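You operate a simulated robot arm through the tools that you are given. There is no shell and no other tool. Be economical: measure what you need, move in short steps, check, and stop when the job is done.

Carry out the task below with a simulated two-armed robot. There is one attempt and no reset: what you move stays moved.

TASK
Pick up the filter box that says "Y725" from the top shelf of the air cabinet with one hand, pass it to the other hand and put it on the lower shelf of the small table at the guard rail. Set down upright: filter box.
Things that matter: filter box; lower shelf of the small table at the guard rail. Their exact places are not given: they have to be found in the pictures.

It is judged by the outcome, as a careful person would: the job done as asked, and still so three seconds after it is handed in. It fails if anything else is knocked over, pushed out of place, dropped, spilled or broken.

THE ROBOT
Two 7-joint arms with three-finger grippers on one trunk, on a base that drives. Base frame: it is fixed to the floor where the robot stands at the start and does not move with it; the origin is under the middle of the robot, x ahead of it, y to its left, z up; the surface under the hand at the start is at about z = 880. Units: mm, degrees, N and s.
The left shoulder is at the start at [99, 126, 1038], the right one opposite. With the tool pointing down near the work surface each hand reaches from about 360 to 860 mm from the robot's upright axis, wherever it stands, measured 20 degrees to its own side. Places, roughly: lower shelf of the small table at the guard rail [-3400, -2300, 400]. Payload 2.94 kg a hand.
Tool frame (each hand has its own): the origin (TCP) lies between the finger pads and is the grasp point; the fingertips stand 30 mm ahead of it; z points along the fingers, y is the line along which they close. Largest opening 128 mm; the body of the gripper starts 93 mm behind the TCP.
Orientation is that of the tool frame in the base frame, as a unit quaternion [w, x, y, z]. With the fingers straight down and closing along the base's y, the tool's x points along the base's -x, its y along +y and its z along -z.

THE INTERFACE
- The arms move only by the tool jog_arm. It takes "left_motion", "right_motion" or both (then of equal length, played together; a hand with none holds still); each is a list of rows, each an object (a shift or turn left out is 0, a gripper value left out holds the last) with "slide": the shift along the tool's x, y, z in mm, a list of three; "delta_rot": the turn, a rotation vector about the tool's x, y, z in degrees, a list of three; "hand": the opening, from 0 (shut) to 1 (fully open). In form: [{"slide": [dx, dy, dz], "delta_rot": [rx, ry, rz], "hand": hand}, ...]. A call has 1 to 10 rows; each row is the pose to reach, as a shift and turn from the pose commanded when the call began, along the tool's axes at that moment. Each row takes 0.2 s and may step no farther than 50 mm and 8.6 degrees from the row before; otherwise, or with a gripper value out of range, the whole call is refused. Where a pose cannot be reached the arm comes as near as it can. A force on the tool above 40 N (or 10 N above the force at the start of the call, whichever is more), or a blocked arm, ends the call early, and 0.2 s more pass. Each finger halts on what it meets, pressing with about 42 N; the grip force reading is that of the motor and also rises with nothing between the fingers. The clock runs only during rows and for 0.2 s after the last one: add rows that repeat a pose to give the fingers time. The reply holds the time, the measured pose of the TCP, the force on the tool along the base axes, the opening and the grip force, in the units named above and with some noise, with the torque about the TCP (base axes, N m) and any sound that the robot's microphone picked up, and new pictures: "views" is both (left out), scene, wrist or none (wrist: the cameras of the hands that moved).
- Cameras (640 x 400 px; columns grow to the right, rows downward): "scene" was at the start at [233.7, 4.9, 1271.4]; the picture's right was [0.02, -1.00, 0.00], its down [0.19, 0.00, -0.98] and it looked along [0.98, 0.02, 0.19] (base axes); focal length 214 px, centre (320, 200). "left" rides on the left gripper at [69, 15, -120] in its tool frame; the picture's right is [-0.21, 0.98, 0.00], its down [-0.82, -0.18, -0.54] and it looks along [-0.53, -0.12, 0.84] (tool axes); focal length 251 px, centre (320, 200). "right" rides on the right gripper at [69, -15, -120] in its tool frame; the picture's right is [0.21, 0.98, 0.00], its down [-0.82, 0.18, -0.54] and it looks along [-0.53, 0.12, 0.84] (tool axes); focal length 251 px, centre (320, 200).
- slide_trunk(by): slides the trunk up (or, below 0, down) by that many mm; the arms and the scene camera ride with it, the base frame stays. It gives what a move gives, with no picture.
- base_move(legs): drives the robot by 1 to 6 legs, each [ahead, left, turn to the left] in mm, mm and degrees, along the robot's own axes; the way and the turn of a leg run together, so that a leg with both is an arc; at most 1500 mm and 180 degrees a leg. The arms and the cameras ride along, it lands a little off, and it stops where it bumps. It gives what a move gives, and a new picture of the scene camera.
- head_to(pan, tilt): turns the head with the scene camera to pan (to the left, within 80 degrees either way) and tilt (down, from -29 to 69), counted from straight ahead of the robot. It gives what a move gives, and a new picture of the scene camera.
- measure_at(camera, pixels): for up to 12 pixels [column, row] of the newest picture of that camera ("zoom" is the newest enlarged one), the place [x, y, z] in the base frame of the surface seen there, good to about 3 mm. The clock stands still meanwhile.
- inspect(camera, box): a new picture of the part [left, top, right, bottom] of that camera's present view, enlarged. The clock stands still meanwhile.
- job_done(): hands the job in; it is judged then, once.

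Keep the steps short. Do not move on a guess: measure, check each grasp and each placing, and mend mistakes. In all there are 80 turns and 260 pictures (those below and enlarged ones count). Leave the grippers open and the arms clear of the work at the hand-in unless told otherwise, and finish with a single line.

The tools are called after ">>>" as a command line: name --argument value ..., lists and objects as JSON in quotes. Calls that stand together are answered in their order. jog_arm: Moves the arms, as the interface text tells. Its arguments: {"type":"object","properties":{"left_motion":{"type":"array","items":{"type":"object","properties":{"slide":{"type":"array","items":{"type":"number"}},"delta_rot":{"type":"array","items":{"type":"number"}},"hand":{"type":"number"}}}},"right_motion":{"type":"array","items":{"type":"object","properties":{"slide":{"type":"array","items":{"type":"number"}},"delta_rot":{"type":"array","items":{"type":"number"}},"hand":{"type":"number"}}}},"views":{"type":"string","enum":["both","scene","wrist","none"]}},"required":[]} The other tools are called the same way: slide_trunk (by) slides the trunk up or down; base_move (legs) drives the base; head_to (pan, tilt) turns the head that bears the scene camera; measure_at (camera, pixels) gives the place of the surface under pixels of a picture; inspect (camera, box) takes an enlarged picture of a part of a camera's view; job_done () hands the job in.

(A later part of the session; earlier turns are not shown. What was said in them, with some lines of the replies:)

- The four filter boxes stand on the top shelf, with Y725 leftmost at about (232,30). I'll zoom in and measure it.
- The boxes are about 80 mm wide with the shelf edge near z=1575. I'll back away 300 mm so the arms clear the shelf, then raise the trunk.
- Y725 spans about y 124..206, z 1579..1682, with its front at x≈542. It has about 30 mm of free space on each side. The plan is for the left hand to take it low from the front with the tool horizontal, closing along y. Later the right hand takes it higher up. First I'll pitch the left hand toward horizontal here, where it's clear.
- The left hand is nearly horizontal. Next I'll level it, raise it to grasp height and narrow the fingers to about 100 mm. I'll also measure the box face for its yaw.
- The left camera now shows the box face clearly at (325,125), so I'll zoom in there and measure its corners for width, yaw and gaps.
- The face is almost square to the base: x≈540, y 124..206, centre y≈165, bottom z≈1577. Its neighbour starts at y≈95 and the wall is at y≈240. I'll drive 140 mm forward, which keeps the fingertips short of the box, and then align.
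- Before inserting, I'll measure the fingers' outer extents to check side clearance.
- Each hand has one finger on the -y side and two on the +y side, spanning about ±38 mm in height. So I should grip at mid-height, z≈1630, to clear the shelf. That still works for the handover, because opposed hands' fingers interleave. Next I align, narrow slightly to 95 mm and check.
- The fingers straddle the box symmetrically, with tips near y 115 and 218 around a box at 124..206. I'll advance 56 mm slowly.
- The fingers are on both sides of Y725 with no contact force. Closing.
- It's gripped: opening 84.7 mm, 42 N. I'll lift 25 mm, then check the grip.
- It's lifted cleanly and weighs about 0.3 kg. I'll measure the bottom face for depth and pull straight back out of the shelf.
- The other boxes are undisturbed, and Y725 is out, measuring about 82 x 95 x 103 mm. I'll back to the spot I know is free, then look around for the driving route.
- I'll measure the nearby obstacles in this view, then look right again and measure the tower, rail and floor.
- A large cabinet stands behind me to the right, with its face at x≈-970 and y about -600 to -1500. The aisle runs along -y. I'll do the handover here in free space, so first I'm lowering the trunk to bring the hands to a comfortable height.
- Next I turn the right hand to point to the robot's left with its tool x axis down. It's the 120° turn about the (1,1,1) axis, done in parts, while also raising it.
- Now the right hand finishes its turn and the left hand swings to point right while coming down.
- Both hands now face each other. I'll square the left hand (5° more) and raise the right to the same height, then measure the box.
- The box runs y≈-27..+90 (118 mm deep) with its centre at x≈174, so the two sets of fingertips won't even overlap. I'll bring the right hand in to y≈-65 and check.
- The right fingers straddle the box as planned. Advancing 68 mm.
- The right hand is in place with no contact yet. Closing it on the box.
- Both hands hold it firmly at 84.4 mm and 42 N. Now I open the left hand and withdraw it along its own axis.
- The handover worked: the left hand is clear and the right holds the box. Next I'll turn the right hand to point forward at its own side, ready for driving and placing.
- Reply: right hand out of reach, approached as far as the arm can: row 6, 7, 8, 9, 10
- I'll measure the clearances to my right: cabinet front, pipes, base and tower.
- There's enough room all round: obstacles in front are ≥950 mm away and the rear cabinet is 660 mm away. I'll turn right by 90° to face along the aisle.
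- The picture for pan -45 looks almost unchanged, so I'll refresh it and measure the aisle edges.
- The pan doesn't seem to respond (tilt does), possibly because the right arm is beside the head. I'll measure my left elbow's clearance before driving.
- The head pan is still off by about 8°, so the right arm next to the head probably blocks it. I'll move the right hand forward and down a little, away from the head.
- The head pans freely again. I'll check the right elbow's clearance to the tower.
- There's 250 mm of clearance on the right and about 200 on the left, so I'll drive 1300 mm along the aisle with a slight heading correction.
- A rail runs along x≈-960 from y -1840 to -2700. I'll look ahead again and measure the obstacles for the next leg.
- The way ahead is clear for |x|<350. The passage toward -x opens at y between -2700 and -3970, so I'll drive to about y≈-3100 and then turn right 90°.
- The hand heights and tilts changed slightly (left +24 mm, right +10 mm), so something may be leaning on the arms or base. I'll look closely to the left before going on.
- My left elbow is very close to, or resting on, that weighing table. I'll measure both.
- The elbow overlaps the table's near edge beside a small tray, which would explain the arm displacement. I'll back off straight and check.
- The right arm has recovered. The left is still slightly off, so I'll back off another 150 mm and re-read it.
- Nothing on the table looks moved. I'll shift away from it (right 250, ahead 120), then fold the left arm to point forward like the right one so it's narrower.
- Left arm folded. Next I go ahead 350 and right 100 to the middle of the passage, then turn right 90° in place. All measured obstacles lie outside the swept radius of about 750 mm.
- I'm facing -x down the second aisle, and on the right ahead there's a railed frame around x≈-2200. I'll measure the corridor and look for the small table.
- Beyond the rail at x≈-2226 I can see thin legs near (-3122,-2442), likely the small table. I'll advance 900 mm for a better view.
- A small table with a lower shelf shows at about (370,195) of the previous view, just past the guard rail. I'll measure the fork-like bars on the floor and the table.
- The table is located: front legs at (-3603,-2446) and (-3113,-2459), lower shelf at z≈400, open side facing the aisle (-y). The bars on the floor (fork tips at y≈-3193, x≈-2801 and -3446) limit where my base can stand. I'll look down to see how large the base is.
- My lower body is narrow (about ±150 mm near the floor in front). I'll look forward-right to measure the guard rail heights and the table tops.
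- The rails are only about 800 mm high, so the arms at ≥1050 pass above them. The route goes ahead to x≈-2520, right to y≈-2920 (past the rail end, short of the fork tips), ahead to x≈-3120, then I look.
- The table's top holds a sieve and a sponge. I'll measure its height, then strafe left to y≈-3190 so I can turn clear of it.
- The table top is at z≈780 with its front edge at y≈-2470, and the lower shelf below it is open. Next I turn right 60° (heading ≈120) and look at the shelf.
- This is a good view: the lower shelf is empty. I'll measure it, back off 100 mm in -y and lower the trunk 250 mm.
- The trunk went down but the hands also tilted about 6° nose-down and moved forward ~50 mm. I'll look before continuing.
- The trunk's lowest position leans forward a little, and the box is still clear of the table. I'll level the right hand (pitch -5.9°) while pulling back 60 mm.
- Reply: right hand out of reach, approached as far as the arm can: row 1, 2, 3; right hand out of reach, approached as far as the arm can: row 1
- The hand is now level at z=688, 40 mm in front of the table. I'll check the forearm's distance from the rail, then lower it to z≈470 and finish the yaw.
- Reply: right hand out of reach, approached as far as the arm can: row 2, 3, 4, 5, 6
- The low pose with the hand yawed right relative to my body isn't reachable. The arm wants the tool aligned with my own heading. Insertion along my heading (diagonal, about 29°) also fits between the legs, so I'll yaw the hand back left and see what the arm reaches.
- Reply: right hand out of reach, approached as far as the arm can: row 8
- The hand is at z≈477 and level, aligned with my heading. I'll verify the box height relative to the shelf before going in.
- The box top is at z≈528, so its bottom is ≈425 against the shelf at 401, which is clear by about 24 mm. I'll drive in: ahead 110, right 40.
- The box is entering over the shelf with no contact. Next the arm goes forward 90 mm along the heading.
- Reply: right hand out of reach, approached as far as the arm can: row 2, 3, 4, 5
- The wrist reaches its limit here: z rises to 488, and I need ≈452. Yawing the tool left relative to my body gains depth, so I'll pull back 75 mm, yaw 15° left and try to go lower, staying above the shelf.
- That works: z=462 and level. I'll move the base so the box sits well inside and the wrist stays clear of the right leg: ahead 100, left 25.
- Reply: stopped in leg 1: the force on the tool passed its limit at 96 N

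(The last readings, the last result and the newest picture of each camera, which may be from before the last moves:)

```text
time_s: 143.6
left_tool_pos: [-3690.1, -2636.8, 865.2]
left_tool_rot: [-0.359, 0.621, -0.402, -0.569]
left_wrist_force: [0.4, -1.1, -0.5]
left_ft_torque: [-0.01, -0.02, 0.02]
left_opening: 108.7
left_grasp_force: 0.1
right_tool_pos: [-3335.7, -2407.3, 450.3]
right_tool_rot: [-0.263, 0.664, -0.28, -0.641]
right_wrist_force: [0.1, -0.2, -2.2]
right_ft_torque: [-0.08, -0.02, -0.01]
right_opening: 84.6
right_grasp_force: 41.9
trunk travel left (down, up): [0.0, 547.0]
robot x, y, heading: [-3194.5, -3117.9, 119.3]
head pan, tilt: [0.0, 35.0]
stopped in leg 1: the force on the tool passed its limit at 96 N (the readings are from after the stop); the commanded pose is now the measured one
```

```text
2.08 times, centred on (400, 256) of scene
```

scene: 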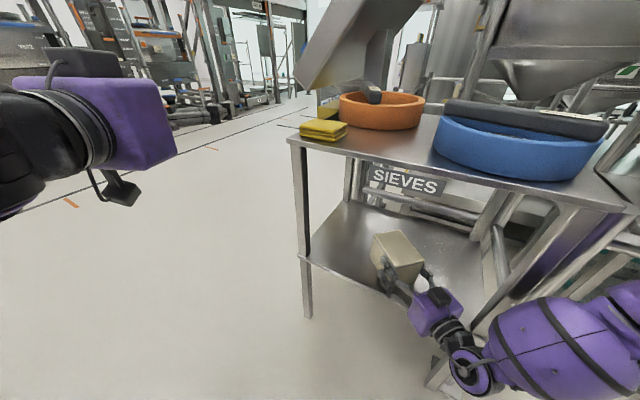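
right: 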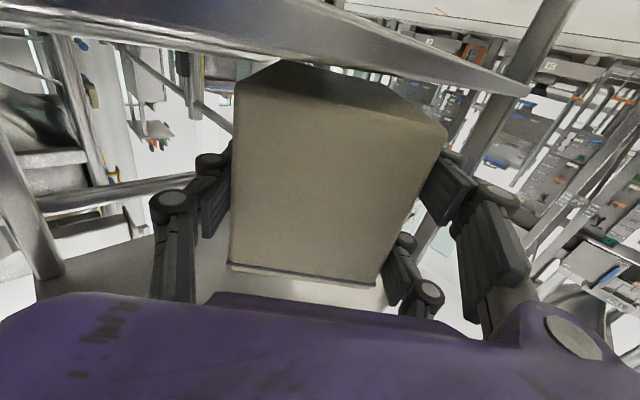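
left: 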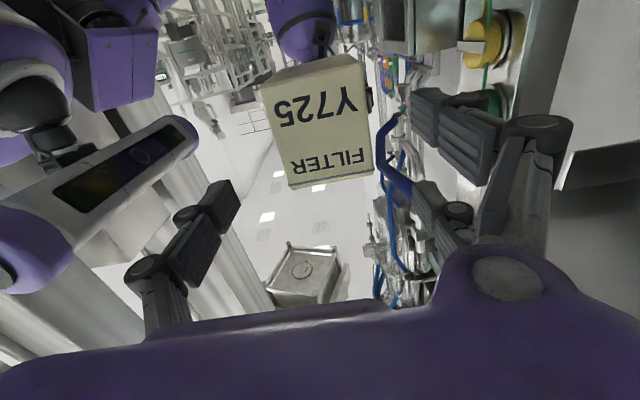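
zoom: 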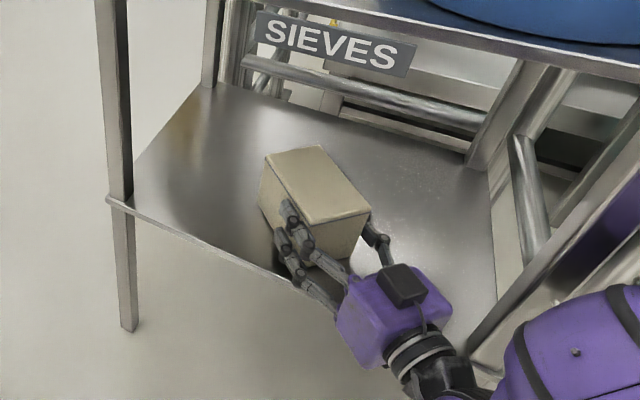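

The drive stopped on a contact force. The wrist camera hangs about 70–85 mm below the hand, so it probably met the shelf's front edge. I'll check that the table hasn't shifted and see where the box sits.

>>> measure_at --camera "zoom" --pixels '[[118, 195], [128, 325], [150, 208], [330, 190], [275, 160], [360, 215], [320, 150], [330, 240], [350, 255], [270, 270], [265, 205], [470, 345]]'

>>> jog_arm --right_motion '[{"slide": [0, 4, -4], "delta_rot": [0, -1, 0]}, {"slide": [0, 7, -7], "delta_rot": [0, -2.2, 0]}]' --views "both"

```text
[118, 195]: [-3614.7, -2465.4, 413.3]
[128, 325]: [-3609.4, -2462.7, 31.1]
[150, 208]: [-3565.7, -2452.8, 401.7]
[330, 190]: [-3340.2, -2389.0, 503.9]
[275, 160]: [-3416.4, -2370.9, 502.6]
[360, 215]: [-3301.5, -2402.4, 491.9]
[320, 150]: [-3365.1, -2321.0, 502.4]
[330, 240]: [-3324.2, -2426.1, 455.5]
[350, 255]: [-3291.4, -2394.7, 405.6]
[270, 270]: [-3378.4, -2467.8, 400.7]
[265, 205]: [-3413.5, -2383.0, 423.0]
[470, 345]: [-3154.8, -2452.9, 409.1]
```

```text
time_s: 144.2
left_tool_pos: [-3690.5, -2637.2, 864.2]
left_tool_rot: [-0.359, 0.622, -0.403, -0.568]
left_wrist_force: [0.9, 1.0, -0.6]
left_ft_torque: [-0.02, 0.02, -0.02]
left_opening: 108.9
left_grasp_force: 0.0
right_tool_pos: [-3337.3, -2417.7, 450.3]
right_tool_rot: [0.269, -0.651, 0.274, 0.655]
right_wrist_force: [-1.0, 0.5, -2.4]
right_ft_torque: [-0.08, -0.08, 0.0]
right_opening: 84.7
right_grasp_force: 42.4
trunk travel left (down, up): [0.0, 547.0]
robot x, y, heading: [-3191.4, -3118.4, 119.5]
head pan, tilt: [0.0, 35.0]
```

scene: 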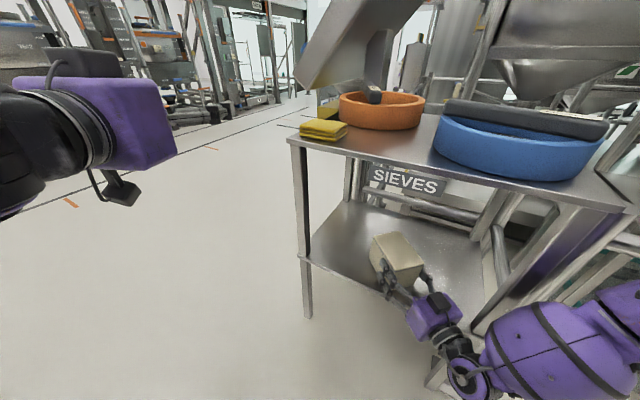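
right: 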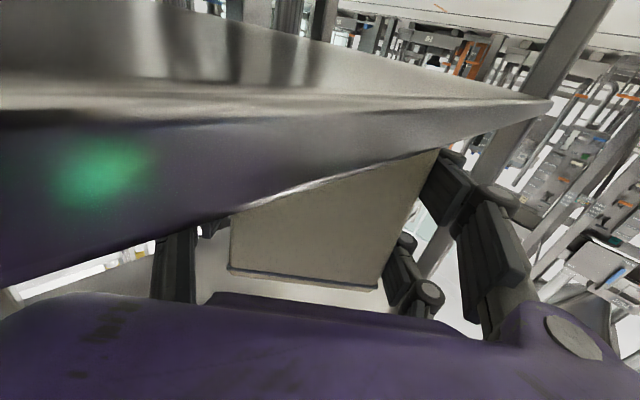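

The table hasn't moved. The hand is level again, and the box bottom is at ≈400, right at shelf level. I'll lower a few mm until it rests.

>>> jog_arm --right_motion '[{"slide": [1.5, 0, 0]}, {"slide": [3, 0, 0]}, {"slide": [4, 0, 0]}]' --views "none"

>>> inspect --camera "scene" --box '[320, 200, 480, 328]'

>>> measure_at --camera "zoom" --pixels '[[210, 150], [290, 140], [330, 220], [380, 270], [250, 240], [230, 330], [170, 270], [190, 230]]'

```text
time_s: 145.0
left_tool_pos: [-3690.6, -2638.6, 866.4]
left_tool_rot: [-0.359, 0.621, -0.401, -0.57]
left_wrist_force: [0.8, -0.4, 0.4]
left_ft_torque: [0.01, 0.06, -0.03]
left_opening: 108.9
left_grasp_force: 0.1
right_tool_pos: [-3336.8, -2417.4, 450.2]
right_tool_rot: [0.271, -0.648, 0.274, 0.657]
right_wrist_force: [2.3, -2.7, 16.5]
right_ft_torque: [0.0, -1.1, -0.2]
right_opening: 84.5
right_grasp_force: 41.6
trunk travel left (down, up): [0.0, 547.0]
robot x, y, heading: [-3196.2, -3118.8, 119.1]
head pan, tilt: [0.0, 35.0]
```

```text
3.12 times, centred on (400, 264) of scene
```

zoom: 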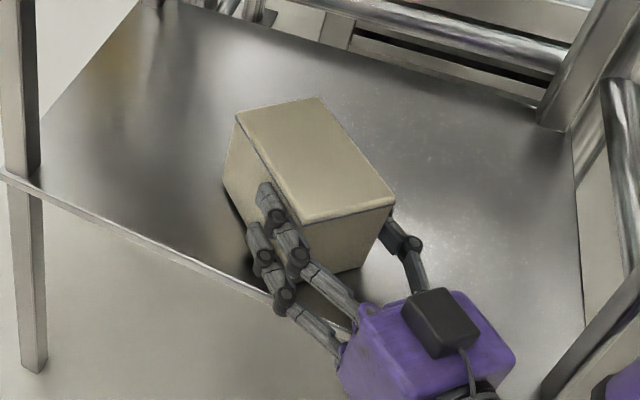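

```text
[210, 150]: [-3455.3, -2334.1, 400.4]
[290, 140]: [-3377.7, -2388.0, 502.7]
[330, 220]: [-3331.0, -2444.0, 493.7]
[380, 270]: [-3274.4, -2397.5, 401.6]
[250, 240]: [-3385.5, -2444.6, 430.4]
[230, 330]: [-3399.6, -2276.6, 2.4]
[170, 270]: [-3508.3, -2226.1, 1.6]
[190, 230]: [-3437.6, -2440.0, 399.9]
```

The box rests on the shelf: 16 N upward and no further descent. I'll ease the pressure, open the hand and back out along the tool axis.

>>> jog_arm --right_motion '[{"slide": [-3, 0, 0]}, {"slide": [-3, 0, 0], "hand": 0.72}, {"slide": [-3, 0, 0], "hand": 0.8}, {"slide": [-3, 0, 0], "hand": 0.8}, {"slide": [-3, 0, -20], "hand": 0.8}, {"slide": [-3, 0, -45], "hand": 0.8}, {"slide": [-3, 0, -75], "hand": 0.8}]' --views "both"

>>> inspect --camera "scene" --box '[320, 200, 480, 328]'

```text
time_s: 146.6
left_tool_pos: [-3690.6, -2637.6, 864.4]
left_tool_rot: [-0.358, 0.622, -0.402, -0.569]
left_wrist_force: [-0.2, -0.2, -0.2]
left_ft_torque: [-0.01, 0.0, 0.0]
left_opening: 108.7
left_grasp_force: 0.0
right_tool_pos: [-3283.3, -2469.3, 451.1]
right_tool_rot: [0.268, -0.65, 0.276, 0.656]
right_wrist_force: [0.3, 0.0, -0.4]
right_ft_torque: [-0.02, -0.01, -0.02]
right_opening: 102.5
right_grasp_force: 0.0
trunk travel left (down, up): [0.0, 547.0]
robot x, y, heading: [-3194.5, -3115.7, 119.2]
head pan, tilt: [0.0, 35.0]
```

scene: 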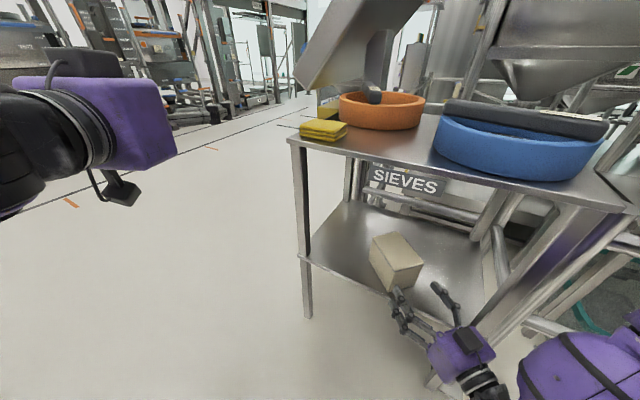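
right: 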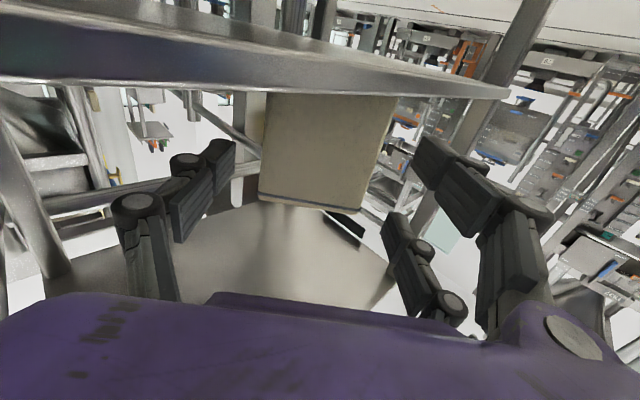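

```text
3.12 times, centred on (400, 264) of scene
```

zoom: 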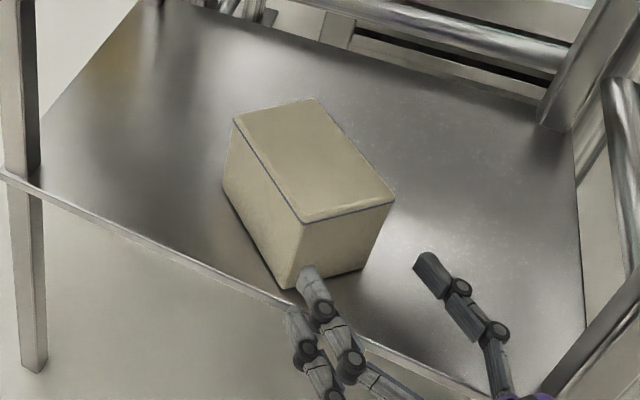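

The box stands upright, but its near corner is only about 10 mm from the edge. I'll nudge it inward: close the fingers, then push gently on its near face at mid-height along the tool axis.

>>> jog_arm --right_motion '[{"hand": 0.4}, {"hand": 0.1}, {"hand": 0.0}, {"hand": 0.0}, {"slide": [0, 0, 12]}, {"slide": [0, 0, 22]}, {"slide": [0, 0, 30]}, {"slide": [0, 0, 38]}, {"slide": [0, 0, 46]}]' --views "both"

>>> inspect --camera "scene" --box '[320, 200, 480, 328]'

```text
time_s: 148.6
left_tool_pos: [-3692.5, -2637.5, 866.9]
left_tool_rot: [-0.359, 0.621, -0.403, -0.568]
left_wrist_force: [0.1, -0.2, -0.1]
left_ft_torque: [-0.01, 0.05, 0.02]
left_opening: 109.0
left_grasp_force: 0.1
right_tool_pos: [-3316.1, -2437.7, 450.1]
right_tool_rot: [0.27, -0.65, 0.277, 0.655]
right_wrist_force: [0.3, -0.6, -0.7]
right_ft_torque: [-0.02, -0.02, -0.04]
right_opening: 6.0
right_grasp_force: 3.1
trunk travel left (down, up): [0.0, 547.0]
robot x, y, heading: [-3196.3, -3117.1, 119.0]
head pan, tilt: [0.0, 35.0]
```

scene: 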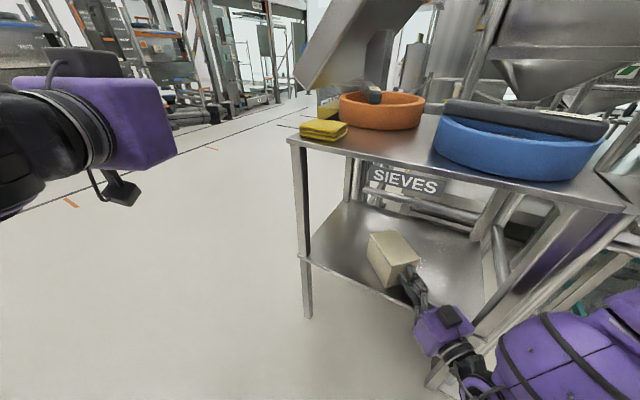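
right: 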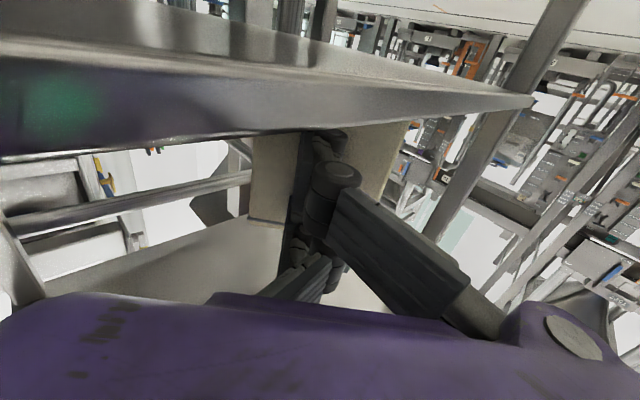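

```text
3.12 times, centred on (400, 264) of scene
```

zoom: 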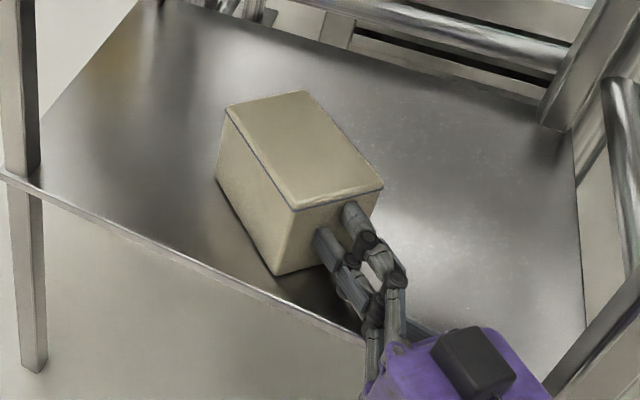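

It slides stably, with low force and the box upright. I'll push 18 mm more and then withdraw.

>>> jog_arm --right_motion '[{"slide": [0, 0, 7]}, {"slide": [0, 0, 13]}, {"slide": [0, 0, 19]}, {"slide": [0, 0, 19]}, {"slide": [0, 0, 0]}, {"slide": [0, 0, -40]}, {"slide": [0, 0, -80]}]' --views "both"

>>> inspect --camera "scene" --box '[320, 200, 480, 328]'

>>> measure_at --camera "zoom" --pixels '[[270, 265], [275, 275], [240, 110], [300, 130], [365, 180], [330, 240], [360, 215], [290, 205], [215, 170], [260, 290]]'

```text
time_s: 150.2
left_tool_pos: [-3691.1, -2636.4, 865.4]
left_tool_rot: [-0.358, 0.622, -0.402, -0.569]
left_wrist_force: [-0.1, 0.7, -0.3]
left_ft_torque: [0.0, 0.02, 0.04]
left_opening: 108.8
left_grasp_force: 0.1
right_tool_pos: [-3261.0, -2495.7, 450.4]
right_tool_rot: [0.268, -0.65, 0.274, 0.656]
right_wrist_force: [-0.3, -0.1, -0.4]
right_ft_torque: [0.04, 0.01, 0.0]
right_opening: 0.0
right_grasp_force: 3.0
trunk travel left (down, up): [0.0, 547.0]
robot x, y, heading: [-3193.3, -3120.0, 119.2]
head pan, tilt: [0.0, 35.0]
```

scene: 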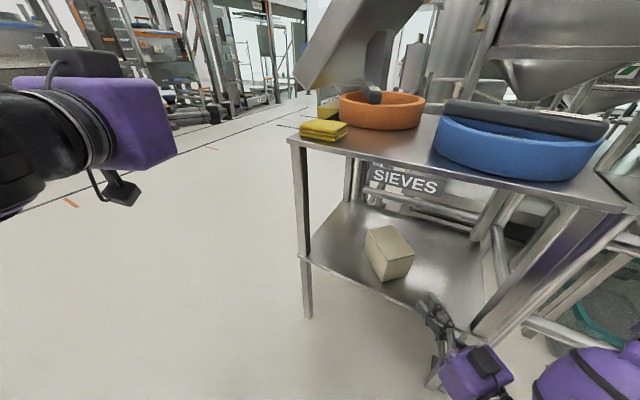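
right: 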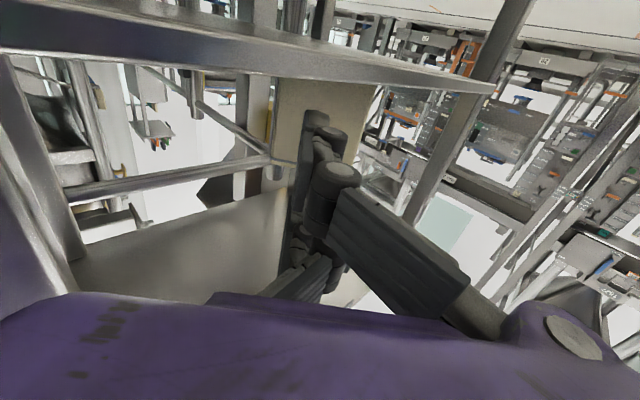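

```text
3.12 times, centred on (400, 264) of scene
```

zoom: 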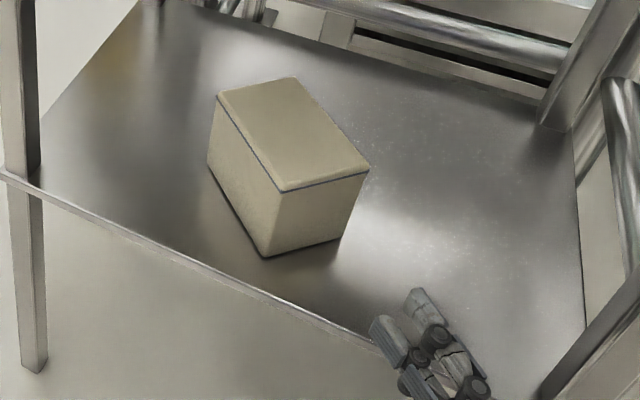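

```text
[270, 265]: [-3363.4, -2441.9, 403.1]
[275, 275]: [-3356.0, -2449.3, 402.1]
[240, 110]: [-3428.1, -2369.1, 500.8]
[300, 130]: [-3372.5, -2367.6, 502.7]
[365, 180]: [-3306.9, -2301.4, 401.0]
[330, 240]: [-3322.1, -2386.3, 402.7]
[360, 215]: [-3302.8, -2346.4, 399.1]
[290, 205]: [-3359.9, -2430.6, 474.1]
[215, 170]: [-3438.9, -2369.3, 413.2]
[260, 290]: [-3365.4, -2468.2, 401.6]
```

The box is upright on the lower shelf, with its nearest corner about 30 mm inside the edge. I'll back straight away from the table and open the right gripper.

>>> base_move --legs '[[-120, 67, 0]]'

>>> jog_arm --right_motion '[{"hand": 0.5}, {"hand": 1.0}, {"hand": 1.0}, {"hand": 1.0}]' --views "scene"

>>> inspect --camera "scene" --box '[280, 80, 520, 300]'

```text
time_s: 151.5
left_tool_pos: [-3690.2, -2773.9, 865.3]
left_tool_rot: [-0.359, 0.621, -0.403, -0.568]
left_wrist_force: [0.7, -0.1, 0.2]
left_ft_torque: [0.0, 0.0, -0.02]
left_opening: 108.9
left_grasp_force: 0.0
right_tool_pos: [-3260.9, -2633.2, 451.1]
right_tool_rot: [0.269, -0.651, 0.275, 0.655]
right_wrist_force: [0.6, -0.6, -0.1]
right_ft_torque: [0.01, -0.01, -0.04]
right_opening: 0.2
right_grasp_force: 2.4
trunk travel left (down, up): [0.0, 547.0]
robot x, y, heading: [-3192.4, -3254.4, 119.2]
head pan, tilt: [0.0, 35.0]
```

scene: 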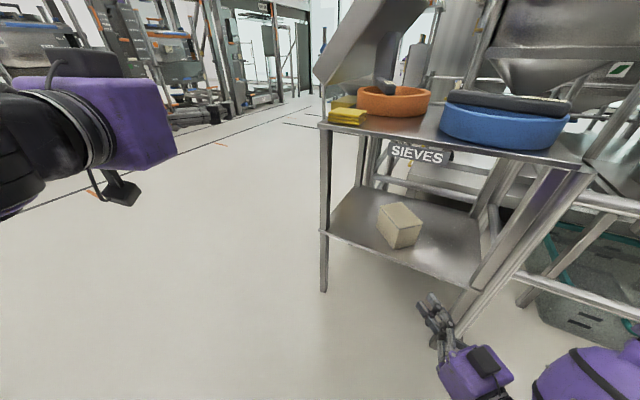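

```text
time_s: 152.5
left_tool_pos: [-3689.6, -2773.9, 865.5]
left_tool_rot: [-0.358, 0.622, -0.402, -0.569]
left_wrist_force: [0.0, 0.0, -0.1]
left_ft_torque: [-0.03, -0.01, 0.02]
left_opening: 108.6
left_grasp_force: 0.0
right_tool_pos: [-3260.3, -2631.0, 451.2]
right_tool_rot: [0.268, -0.65, 0.275, 0.656]
right_wrist_force: [-0.3, -0.3, -0.4]
right_ft_torque: [-0.01, -0.03, 0.0]
right_opening: 116.1
right_grasp_force: 0.1
trunk travel left (down, up): [0.0, 547.0]
robot x, y, heading: [-3195.4, -3260.5, 119.1]
head pan, tilt: [0.0, 35.0]
```

scene: 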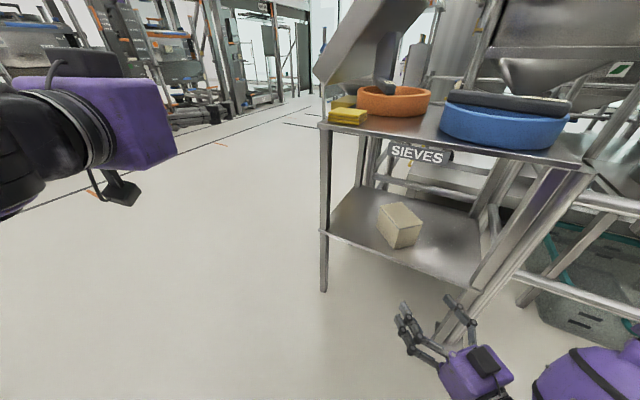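

```text
1.82 times, centred on (400, 190) of scene
```

zoom: 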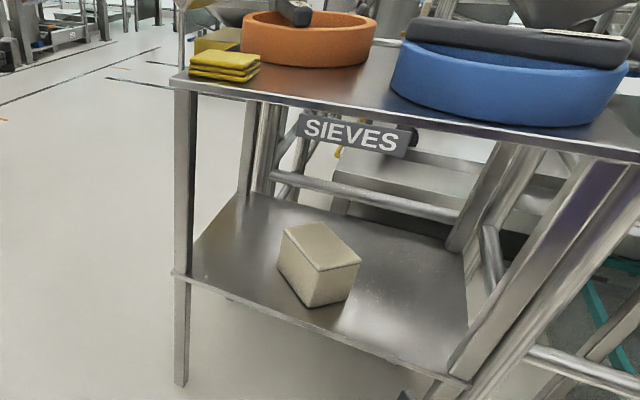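

The box stands upright on the lower shelf, the table and everything on it look undisturbed, both grippers are open and the arms are clear. I'm handing in.

>>> job_done

```text
The job is handed in.
```

The Y725 filter box is standing upright on the lower shelf of the small table at the guard rail, passed from the left hand to the right on the way; my left elbow overlapped the edge of a weighing table while driving and the right hand bumped the shelf edge (96 N) while placing, but nothing looked moved afterwards.
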